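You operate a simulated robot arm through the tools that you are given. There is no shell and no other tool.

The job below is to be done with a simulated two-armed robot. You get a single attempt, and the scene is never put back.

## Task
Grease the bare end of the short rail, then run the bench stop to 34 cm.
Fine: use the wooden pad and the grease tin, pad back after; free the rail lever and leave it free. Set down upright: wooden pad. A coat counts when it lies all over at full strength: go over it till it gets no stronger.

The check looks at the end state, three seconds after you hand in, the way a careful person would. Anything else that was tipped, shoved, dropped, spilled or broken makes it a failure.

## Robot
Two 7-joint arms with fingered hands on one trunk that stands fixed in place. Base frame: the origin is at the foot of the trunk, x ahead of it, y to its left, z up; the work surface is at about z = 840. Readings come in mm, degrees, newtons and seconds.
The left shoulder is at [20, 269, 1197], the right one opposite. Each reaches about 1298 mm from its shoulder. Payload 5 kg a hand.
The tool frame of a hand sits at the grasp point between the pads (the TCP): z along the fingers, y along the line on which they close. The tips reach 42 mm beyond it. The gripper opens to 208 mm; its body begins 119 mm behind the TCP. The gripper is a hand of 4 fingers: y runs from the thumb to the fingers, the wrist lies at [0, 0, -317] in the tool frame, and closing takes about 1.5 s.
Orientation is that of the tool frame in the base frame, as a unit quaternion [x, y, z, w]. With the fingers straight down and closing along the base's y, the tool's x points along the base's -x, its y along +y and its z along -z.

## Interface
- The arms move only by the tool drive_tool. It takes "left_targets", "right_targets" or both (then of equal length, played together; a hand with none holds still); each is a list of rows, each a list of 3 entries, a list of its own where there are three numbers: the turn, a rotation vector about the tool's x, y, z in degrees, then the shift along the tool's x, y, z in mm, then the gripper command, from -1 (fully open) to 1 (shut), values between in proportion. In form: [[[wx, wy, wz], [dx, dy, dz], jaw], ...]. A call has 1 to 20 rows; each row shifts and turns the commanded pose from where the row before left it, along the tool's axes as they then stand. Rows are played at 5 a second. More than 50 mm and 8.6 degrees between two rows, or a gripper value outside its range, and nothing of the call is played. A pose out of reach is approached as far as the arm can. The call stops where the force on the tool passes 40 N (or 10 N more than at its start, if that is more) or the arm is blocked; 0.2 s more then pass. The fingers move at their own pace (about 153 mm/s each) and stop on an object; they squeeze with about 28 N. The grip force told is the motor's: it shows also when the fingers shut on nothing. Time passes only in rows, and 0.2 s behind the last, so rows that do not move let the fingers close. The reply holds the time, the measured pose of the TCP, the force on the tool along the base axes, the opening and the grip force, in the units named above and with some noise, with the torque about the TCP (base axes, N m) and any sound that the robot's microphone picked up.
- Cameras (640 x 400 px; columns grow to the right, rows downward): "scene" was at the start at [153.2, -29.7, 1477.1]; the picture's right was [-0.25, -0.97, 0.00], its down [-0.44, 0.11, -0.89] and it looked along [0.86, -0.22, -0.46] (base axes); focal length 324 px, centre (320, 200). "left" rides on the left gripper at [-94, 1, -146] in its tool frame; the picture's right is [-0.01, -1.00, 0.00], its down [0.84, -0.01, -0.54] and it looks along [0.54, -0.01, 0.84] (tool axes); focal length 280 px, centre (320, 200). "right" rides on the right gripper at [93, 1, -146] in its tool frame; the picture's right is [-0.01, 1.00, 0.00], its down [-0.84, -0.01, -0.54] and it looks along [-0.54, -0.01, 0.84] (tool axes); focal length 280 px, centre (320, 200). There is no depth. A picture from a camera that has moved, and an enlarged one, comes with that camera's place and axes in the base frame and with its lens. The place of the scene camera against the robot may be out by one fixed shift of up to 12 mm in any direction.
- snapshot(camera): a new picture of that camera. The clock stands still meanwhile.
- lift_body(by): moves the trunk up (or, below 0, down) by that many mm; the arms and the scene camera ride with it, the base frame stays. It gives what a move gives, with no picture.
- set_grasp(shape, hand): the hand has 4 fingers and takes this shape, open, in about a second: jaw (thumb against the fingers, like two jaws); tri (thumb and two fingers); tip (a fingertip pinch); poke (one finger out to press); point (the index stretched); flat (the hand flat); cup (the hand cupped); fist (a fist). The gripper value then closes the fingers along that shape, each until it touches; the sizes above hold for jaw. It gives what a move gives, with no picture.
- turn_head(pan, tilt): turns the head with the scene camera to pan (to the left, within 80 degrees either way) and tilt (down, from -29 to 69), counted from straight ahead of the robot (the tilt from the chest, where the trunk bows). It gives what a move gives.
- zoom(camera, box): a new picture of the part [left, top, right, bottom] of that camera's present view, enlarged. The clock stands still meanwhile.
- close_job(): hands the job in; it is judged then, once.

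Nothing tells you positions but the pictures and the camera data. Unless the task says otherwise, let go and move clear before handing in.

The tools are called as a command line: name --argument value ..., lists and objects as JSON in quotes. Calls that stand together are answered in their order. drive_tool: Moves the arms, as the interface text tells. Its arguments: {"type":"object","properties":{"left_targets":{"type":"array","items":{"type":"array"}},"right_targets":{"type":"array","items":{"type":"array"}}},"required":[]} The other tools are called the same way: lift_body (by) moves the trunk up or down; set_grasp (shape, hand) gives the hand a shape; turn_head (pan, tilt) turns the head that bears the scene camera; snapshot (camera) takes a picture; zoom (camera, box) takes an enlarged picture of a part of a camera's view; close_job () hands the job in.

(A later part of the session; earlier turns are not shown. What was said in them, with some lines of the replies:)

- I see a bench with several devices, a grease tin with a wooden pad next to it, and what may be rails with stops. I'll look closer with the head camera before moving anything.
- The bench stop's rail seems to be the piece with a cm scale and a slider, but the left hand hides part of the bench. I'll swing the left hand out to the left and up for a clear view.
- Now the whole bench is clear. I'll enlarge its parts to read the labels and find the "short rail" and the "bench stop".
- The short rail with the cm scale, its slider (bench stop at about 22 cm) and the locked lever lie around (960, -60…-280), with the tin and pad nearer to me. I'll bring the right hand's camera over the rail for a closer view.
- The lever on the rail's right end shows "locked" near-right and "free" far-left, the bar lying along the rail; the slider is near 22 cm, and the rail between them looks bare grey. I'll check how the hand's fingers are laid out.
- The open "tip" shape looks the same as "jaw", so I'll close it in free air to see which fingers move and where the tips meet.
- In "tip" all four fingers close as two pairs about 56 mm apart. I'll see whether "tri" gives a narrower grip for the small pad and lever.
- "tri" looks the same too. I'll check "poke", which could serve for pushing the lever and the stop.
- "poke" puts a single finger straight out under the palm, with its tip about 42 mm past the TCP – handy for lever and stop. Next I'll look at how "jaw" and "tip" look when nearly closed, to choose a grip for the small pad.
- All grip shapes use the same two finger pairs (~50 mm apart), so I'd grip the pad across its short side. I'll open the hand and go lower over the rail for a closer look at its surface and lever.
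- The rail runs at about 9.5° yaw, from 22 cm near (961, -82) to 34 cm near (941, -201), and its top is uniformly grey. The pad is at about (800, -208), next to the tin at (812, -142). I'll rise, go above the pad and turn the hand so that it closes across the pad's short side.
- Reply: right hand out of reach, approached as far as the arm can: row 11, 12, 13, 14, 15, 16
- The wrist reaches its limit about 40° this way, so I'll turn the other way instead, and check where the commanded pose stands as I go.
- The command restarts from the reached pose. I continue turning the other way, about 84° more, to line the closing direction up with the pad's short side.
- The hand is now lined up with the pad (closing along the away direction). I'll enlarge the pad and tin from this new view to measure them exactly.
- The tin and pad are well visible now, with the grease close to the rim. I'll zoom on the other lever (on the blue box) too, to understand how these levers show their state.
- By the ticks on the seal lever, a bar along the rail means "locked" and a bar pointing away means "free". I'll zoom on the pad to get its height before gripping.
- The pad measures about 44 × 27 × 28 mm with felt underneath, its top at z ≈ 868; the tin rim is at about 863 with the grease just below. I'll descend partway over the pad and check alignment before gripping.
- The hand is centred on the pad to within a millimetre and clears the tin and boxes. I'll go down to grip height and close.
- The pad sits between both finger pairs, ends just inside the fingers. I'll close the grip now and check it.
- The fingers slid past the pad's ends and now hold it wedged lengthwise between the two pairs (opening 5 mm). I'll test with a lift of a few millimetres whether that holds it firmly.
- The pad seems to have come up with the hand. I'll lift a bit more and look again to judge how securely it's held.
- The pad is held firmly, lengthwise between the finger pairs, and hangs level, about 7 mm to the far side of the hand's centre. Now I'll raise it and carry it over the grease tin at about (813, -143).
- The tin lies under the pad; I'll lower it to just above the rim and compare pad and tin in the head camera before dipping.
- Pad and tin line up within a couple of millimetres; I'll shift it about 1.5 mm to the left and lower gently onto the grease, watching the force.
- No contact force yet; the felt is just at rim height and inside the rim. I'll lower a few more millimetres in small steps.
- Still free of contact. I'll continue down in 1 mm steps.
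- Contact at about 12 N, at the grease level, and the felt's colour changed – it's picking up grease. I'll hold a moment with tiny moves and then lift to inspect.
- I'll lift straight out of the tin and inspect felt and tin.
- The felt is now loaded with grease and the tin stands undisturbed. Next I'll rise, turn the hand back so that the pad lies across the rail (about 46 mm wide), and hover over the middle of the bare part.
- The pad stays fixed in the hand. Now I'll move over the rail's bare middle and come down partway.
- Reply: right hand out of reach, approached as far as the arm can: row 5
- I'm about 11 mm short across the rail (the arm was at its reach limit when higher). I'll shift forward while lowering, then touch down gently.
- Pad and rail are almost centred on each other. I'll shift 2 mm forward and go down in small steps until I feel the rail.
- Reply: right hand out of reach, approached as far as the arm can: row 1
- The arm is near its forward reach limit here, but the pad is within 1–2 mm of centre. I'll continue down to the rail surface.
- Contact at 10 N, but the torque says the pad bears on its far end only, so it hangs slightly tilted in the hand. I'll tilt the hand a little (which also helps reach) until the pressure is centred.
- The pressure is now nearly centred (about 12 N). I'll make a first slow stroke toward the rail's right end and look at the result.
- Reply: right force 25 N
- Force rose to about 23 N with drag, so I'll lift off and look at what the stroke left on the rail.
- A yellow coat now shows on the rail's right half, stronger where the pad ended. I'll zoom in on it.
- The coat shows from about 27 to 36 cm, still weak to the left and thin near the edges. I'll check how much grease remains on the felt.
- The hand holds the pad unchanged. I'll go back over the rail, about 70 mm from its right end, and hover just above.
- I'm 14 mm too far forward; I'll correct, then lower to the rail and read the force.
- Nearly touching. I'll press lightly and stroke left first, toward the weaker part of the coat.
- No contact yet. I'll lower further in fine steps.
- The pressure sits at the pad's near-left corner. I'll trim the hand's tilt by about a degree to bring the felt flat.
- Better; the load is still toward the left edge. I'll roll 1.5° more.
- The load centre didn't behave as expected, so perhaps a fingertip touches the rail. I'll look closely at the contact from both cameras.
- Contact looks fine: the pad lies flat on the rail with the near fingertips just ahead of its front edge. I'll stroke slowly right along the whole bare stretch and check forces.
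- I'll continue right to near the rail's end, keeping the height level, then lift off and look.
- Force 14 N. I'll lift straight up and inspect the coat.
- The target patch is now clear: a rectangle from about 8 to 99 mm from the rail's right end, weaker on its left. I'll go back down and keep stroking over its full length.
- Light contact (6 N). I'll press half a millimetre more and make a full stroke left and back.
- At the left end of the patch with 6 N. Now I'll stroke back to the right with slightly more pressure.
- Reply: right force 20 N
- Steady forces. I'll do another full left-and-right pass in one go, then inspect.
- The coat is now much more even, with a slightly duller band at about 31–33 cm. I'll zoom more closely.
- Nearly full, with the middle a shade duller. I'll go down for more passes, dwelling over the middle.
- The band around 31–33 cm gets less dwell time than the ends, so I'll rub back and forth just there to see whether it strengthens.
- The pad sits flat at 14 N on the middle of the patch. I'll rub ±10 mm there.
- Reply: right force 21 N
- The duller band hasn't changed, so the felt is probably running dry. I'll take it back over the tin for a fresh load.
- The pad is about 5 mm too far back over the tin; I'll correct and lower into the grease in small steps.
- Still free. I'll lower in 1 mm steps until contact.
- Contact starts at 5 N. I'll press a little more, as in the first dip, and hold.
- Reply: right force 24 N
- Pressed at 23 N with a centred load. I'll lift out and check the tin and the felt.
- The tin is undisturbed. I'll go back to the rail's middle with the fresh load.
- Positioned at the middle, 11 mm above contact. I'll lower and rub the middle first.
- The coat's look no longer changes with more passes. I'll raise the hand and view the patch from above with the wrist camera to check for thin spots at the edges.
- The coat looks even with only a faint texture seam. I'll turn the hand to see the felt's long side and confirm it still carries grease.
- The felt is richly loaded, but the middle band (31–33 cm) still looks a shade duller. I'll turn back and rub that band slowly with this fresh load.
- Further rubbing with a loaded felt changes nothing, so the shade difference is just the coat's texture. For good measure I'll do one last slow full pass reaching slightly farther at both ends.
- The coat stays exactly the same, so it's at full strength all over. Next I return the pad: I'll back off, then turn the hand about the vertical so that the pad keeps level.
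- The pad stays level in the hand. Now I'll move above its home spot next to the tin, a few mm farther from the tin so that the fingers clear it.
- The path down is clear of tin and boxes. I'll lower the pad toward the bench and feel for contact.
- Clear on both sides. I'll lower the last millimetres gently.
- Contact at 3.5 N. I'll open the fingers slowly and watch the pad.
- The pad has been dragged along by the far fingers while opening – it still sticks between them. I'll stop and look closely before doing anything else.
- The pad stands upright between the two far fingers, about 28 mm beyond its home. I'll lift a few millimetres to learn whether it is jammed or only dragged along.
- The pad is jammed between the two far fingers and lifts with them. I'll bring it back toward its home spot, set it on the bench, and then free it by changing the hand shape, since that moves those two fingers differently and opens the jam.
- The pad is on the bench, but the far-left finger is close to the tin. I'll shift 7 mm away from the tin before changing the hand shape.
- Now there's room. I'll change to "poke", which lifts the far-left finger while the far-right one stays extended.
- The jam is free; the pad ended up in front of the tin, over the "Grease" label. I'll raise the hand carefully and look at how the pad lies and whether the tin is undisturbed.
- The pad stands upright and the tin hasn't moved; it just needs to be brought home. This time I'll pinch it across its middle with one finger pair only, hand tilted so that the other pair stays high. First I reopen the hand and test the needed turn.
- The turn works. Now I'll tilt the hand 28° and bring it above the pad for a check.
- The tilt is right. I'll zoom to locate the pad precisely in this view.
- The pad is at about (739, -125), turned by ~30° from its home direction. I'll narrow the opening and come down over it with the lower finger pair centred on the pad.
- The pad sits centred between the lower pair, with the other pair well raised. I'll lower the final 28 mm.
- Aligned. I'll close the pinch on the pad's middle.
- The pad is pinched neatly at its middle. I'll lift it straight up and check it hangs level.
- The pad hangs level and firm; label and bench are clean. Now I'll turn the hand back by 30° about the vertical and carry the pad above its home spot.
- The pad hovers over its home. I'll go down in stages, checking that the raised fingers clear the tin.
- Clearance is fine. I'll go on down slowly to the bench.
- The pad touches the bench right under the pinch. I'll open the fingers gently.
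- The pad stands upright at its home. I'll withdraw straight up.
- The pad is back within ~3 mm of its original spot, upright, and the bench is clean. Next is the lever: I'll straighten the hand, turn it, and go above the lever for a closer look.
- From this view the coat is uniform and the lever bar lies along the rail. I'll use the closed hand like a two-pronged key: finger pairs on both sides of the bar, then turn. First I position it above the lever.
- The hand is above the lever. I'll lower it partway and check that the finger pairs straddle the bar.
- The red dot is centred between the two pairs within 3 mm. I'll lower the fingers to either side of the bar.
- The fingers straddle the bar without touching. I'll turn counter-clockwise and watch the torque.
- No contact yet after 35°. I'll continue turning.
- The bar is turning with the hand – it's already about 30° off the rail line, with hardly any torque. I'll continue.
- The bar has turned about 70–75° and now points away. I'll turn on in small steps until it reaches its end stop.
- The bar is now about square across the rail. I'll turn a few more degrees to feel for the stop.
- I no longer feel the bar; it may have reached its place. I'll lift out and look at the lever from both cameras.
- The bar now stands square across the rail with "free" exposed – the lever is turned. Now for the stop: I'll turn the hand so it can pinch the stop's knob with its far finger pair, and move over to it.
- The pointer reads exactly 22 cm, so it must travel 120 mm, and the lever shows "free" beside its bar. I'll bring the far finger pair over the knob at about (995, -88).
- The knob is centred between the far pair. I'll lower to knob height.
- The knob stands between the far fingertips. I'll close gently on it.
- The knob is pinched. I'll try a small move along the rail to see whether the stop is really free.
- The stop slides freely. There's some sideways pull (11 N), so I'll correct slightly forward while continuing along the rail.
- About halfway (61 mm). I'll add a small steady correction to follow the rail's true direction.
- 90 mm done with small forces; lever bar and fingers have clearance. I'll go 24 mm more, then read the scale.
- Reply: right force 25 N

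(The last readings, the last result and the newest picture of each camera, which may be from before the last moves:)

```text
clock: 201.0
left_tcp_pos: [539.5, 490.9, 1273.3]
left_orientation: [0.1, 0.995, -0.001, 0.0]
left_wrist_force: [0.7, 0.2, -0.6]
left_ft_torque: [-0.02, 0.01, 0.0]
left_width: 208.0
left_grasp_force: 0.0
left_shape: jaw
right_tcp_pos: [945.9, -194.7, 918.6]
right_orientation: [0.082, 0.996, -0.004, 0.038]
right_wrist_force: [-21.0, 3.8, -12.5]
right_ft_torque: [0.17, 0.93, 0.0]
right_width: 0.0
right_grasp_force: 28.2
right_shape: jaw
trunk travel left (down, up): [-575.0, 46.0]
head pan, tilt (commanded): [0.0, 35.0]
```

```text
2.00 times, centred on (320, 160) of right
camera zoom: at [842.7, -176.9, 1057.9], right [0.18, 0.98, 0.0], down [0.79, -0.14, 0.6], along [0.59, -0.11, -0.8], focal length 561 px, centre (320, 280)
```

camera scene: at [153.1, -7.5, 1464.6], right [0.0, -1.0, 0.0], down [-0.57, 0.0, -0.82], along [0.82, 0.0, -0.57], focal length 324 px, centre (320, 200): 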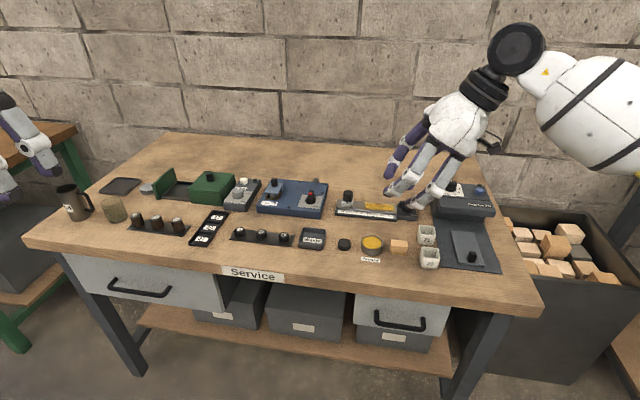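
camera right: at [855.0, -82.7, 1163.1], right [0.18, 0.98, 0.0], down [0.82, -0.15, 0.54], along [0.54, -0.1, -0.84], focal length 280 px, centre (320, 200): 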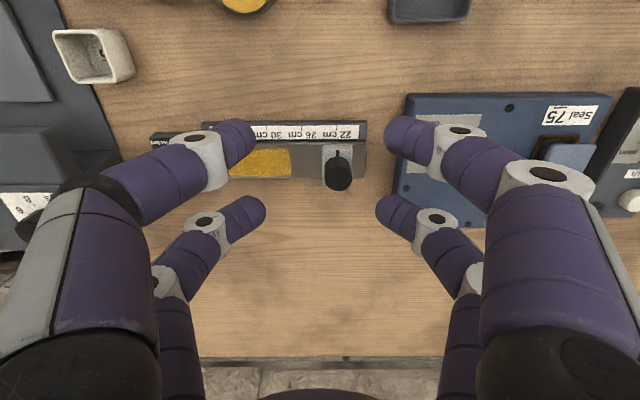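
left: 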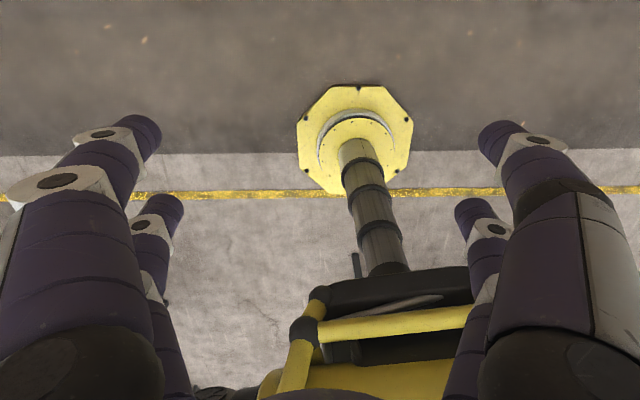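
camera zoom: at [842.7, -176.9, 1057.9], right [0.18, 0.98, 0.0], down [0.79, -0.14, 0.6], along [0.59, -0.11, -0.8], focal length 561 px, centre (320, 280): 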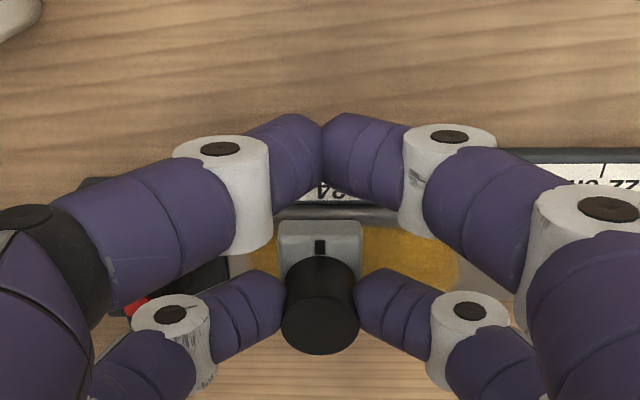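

114 mm done; the pull is 21 N now, so I correct backward 1 mm and finish the last 6 mm in small steps.

drive_tool --right_targets '[[[0, 0, 0], [0.9, -1, 0.3], 1], [[0, 0, 0], [0.2, -2, 0.2], 1], [[0, 0, 0], [0, -2, 0], 1], [[0, 0, 0], [0, -1, 0], 1], [[0, 0, 0], [0, 0, 0], 1]]'

zoom --camera "right" --box '[220, 60, 420, 260]'

zoom --camera "scene" --box '[345, 180, 425, 230]'

```text
clock: 202.2
left_tcp_pos: [540.8, 491.1, 1274.3]
left_orientation: [0.101, 0.995, -0.001, -0.001]
left_wrist_force: [-0.1, 0.5, -0.6]
left_ft_torque: [-0.04, -0.01, 0.0]
left_width: 208.0
left_grasp_force: 0.0
left_shape: jaw
right_tcp_pos: [944.3, -199.2, 917.8]
right_orientation: [0.082, 0.996, -0.004, 0.039]
right_wrist_force: [-14.6, 3.6, -11.6]
right_ft_torque: [0.14, 0.71, 0.04]
right_width: 0.3
right_grasp_force: 27.9
right_shape: jaw
trunk travel left (down, up): [-575.0, 46.0]
head pan, tilt (commanded): [0.0, 35.0]
```

```text
2.00 times, centred on (320, 160) of right
camera zoom: at [841.3, -182.1, 1057.6], right [0.18, 0.98, 0.0], down [0.79, -0.14, 0.6], along [0.59, -0.11, -0.8], focal length 561 px, centre (320, 280)
```

zoom: 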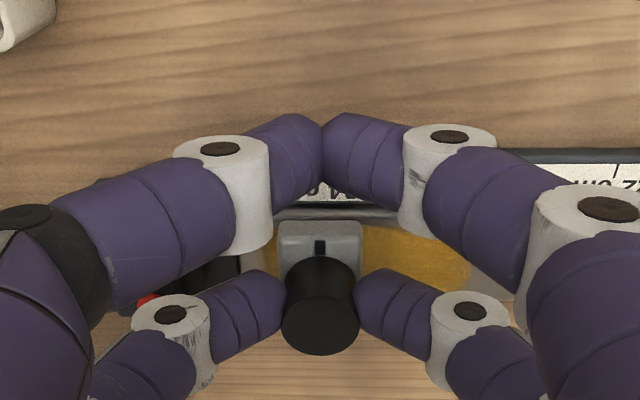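

```text
8.00 times, centred on (385, 205) of scene
camera zoom: at [152.5, -7.2, 1464.7], right [0.0, -1.0, 0.0], down [-0.57, 0.0, -0.82], along [0.82, 0.0, -0.57], focal length 2592 px, centre (-200, 160)
```

zoom: 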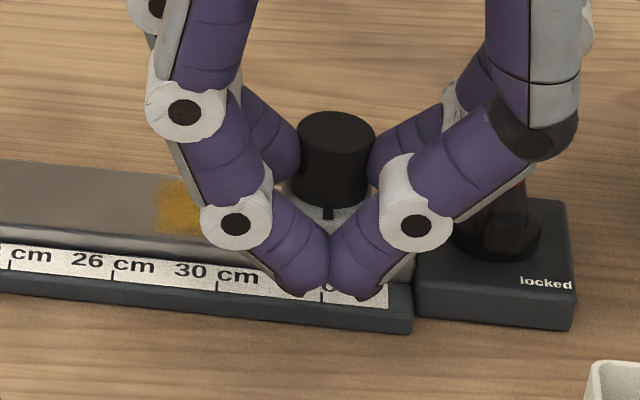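

The commanded 120 mm are done. I'll relieve the sideways load, open the fingers and lift to read the scale.

drive_tool --right_targets '[[[0, 0, 0], [0.8, 0, 0.3], 1], [[0, 0, 0], [0, 0, 0], 0.9], [[0, 0, 0], [0, 0, 0], 0.8], [[0, 0, 0], [0, 0, 0], 0.7], [[0, 0, 0], [0, 0, 0], 0.62], [[0, 0, 0], [0, 0, 0], 0.55], [[0, 0, 0], [0, 0, 0], 0.55], [[0, 0, 0], [-0.8, 0, -10], 0.55], [[0, 0, 0], [-1.6, 0, -20], 0.55], [[0, 0, 0], [-2, 0, -30], 0.55], [[0, 0, 0], [0, 0, -30], 0.55], [[0, 0, 0], [0, 0, 0], 0.55]]'

zoom --camera "scene" --box '[345, 180, 425, 230]'

snapshot --camera "right"

```text
clock: 204.8
left_tcp_pos: [540.2, 490.3, 1273.0]
left_orientation: [0.1, 0.995, -0.001, 0.0]
left_wrist_force: [0.0, 0.0, -0.2]
left_ft_torque: [0.04, 0.07, -0.01]
left_width: 208.1
left_grasp_force: 0.1
left_shape: jaw
right_tcp_pos: [938.3, -199.8, 1007.7]
right_orientation: [0.082, 0.996, -0.004, 0.039]
right_wrist_force: [-0.8, -0.2, -0.1]
right_ft_torque: [0.06, 0.02, -0.01]
right_width: 46.4
right_grasp_force: 0.0
right_shape: jaw
trunk travel left (down, up): [-575.0, 46.0]
head pan, tilt (commanded): [0.0, 35.0]
```

```text
8.00 times, centred on (385, 205) of scene
camera zoom: at [153.0, -7.4, 1464.6], right [0.0, -1.0, 0.0], down [-0.57, 0.0, -0.82], along [0.82, 0.0, -0.57], focal length 2592 px, centre (-200, 160)
```

zoom: 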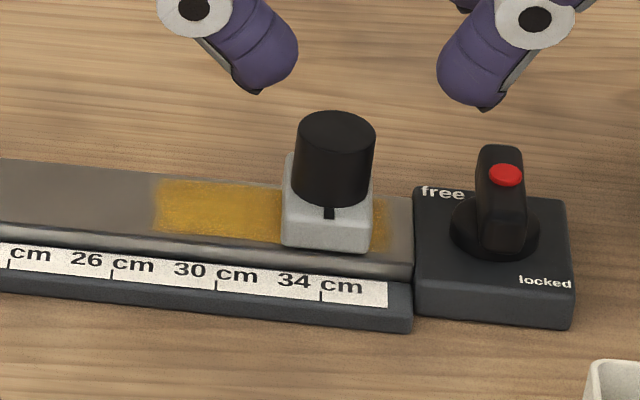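

```text
taken
camera right: at [836.6, -183.2, 1146.7], right [0.18, 0.98, 0.0], down [0.79, -0.14, 0.6], along [0.59, -0.11, -0.8], focal length 280 px, centre (320, 200)
```

right: 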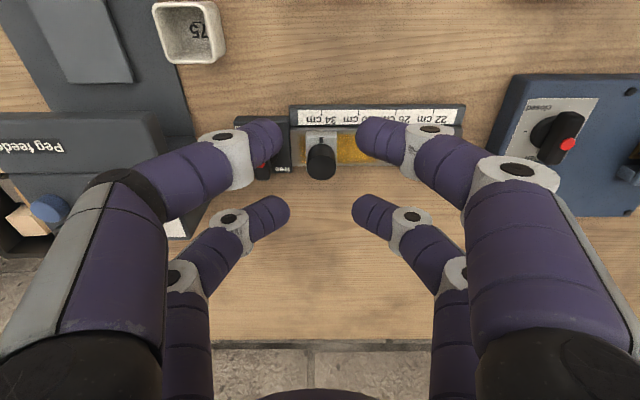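

The stop is near the 34 mark and the lever still stands on "free". I'll zoom to read the pointer precisely.

zoom --camera "right" --box '[280, 95, 370, 185]'

zoom --camera "scene" --box '[372, 190, 402, 222]'

```text
4.44 times, centred on (325, 140) of right
camera zoom: at [836.6, -183.2, 1146.7], right [0.18, 0.98, 0.0], down [0.79, -0.14, 0.6], along [0.59, -0.11, -0.8], focal length 1246 px, centre (298, 467)
```

zoom: 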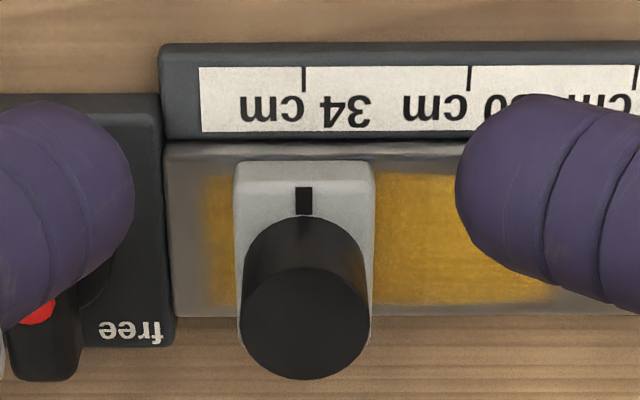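

```text
12.50 times, centred on (387, 206) of scene
camera zoom: at [153.0, -7.4, 1464.6], right [0.0, -1.0, 0.0], down [-0.57, 0.0, -0.82], along [0.82, 0.0, -0.57], focal length 4049 px, centre (-518, 125)
```

zoom: 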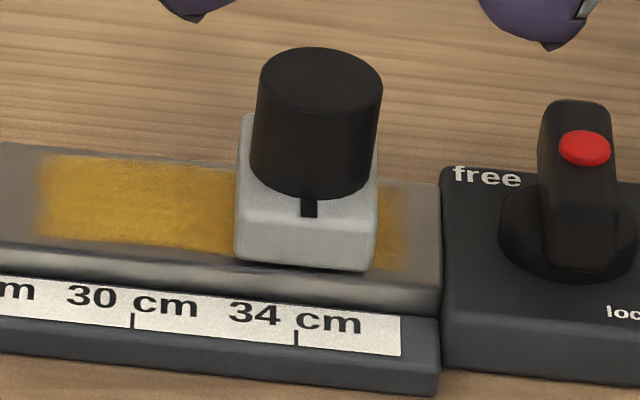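

The pointer lines up with the 34 cm tick to within a few tenths of a millimetre, the coat is intact and the lever stands on "free". I'll retreat the hand clear of the bench and make a final check of everything.

drive_tool --right_targets '[[[0, 0, 0], [5, 0, -40], 0.55], [[0, 0, 0], [20, 0, -40], 0.3], [[0, 0, 0], [40, -15, -20], 0], [[0, 0, 0], [40, -25, 0], -0.5], [[0, 0, 0], [40, -25, 0], -1], [[0, 0, 0], [40, -30, 0], -1], [[0, 0, 0], [30, -35, 0], -1], [[0, 0, 0], [20, -40, 0], -1], [[0, 0, 0], [0, -45, 0], -1], [[0, 0, 0], [0, -45, 0], -1], [[0, 0, 0], [0, 0, 0], -1]]'

snapshot --camera "scene"

zoom --camera "scene" --box '[320, 175, 420, 235]'

zoom --camera "scene" --box '[320, 205, 460, 285]'

zoom --camera "scene" --box '[40, 160, 340, 270]'

```text
clock: 207.2
left_tcp_pos: [540.0, 491.1, 1272.9]
left_orientation: [0.1, 0.995, -0.001, -0.001]
left_wrist_force: [-0.1, 0.6, -0.1]
left_ft_torque: [-0.09, 0.01, -0.01]
left_width: 207.9
left_grasp_force: 0.1
left_shape: jaw
right_tcp_pos: [659.0, -413.3, 1089.9]
right_orientation: [0.08, 0.996, -0.005, 0.038]
right_wrist_force: [0.3, 1.3, 0.5]
right_ft_torque: [-0.11, 0.03, 0.0]
right_width: 208.1
right_grasp_force: 0.0
right_shape: jaw
trunk travel left (down, up): [-575.0, 46.0]
head pan, tilt (commanded): [0.0, 35.0]
```

```text
taken
camera scene: at [152.8, -6.2, 1464.7], right [0.0, -1.0, 0.0], down [-0.57, 0.0, -0.82], along [0.82, 0.0, -0.57], focal length 324 px, centre (320, 200)
```

scene: 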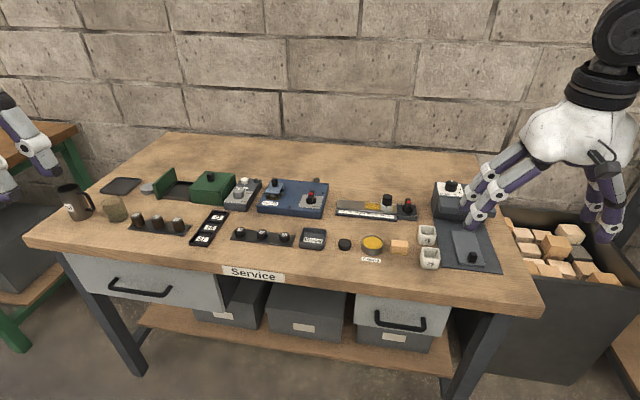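

```text
6.40 times, centred on (370, 205) of scene
camera zoom: at [152.8, -6.2, 1464.7], right [0.0, -1.0, 0.0], down [-0.57, 0.0, -0.82], along [0.82, 0.0, -0.57], focal length 2073 px, centre (0, 168)
```

zoom: 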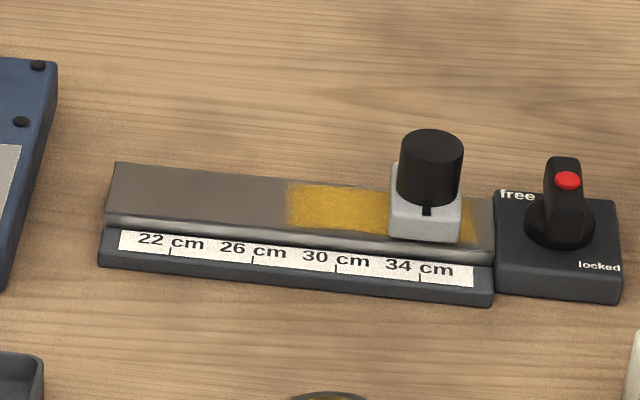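

```text
4.57 times, centred on (390, 245) of scene
camera zoom: at [152.8, -6.2, 1464.7], right [0.0, -1.0, 0.0], down [-0.57, 0.0, -0.82], along [0.82, 0.0, -0.57], focal length 1481 px, centre (0, -6)
```

zoom: 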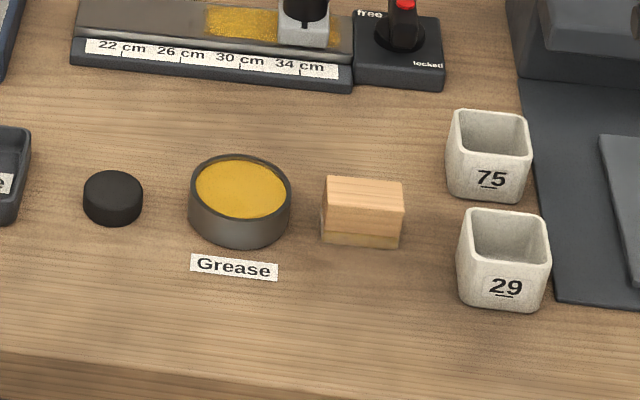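

```text
2.13 times, centred on (190, 215) of scene
camera zoom: at [152.8, -6.2, 1464.7], right [0.0, -1.0, 0.0], down [-0.57, 0.0, -0.82], along [0.82, 0.0, -0.57], focal length 691 px, centre (597, 168)
```

zoom: 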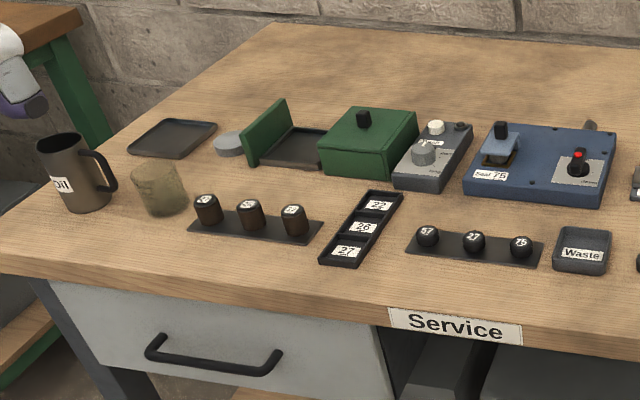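

Everything else looks untouched and the pad and tin are in place. One last close look at the lever's alignment before handing in.

zoom --camera "scene" --box '[393, 192, 421, 224]'

zoom --camera "scene" --box '[295, 180, 335, 220]'

```text
12.50 times, centred on (407, 208) of scene
camera zoom: at [152.8, -6.2, 1464.7], right [0.0, -1.0, 0.0], down [-0.57, 0.0, -0.82], along [0.82, 0.0, -0.57], focal length 4049 px, centre (-768, 100)
```

zoom: 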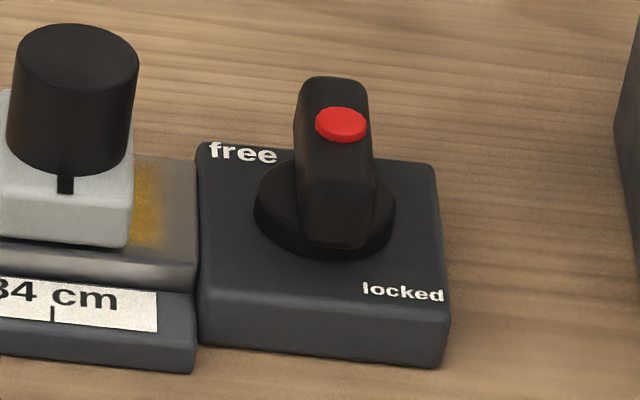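

```text
10.00 times, centred on (315, 200) of scene
camera zoom: at [152.8, -6.2, 1464.7], right [0.0, -1.0, 0.0], down [-0.57, 0.0, -0.82], along [0.82, 0.0, -0.57], focal length 3240 px, centre (370, 200)
```

zoom: 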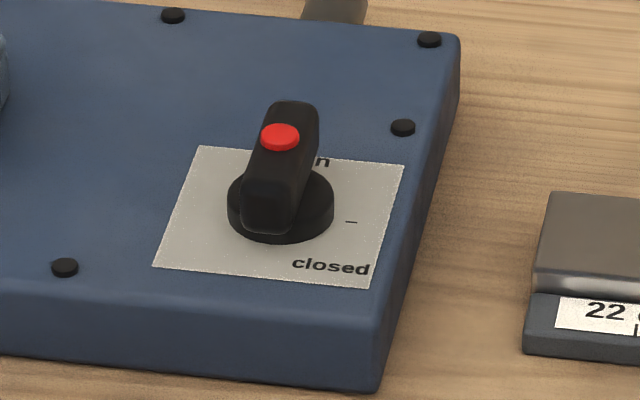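

The lever bar lies square on "free", the stop's pointer stands at 34 cm, and the coat on the rail is full and even. The pad is upright at its place beside the tin, and both hands are clear, so I hand the job in.

close_job

```text
The job is handed in.
```

The rail end is greased, the stop is at 34 cm, and the job is handed in.

- **Grease:** The bare end of the short rail has an even coat. I dipped the pad twice and went over the rail until further passes changed nothing. A faint shade difference around 31–33 cm stayed the same through repeated rubbing with a loaded pad, so I took it as the coat's texture.
- **Lever:** The bar is turned square across the rail to "free", and the stop slid freely afterwards. I left it there.
- **Bench stop:** The pointer lines up with the 34 cm mark to within a few tenths of a millimetre.
- **Pad:** It stands upright beside the tin, about 4 mm from where it started. While I was first setting it down, it jammed between the fingers. When I freed it, it was flung in front of the tin onto the "Grease" label, but it stayed upright. I picked it up again and put it back. I saw no grease on the bench, and the tin had not moved.

In the final pictures, nothing else on the bench looked moved or tipped. Both hands are clear.
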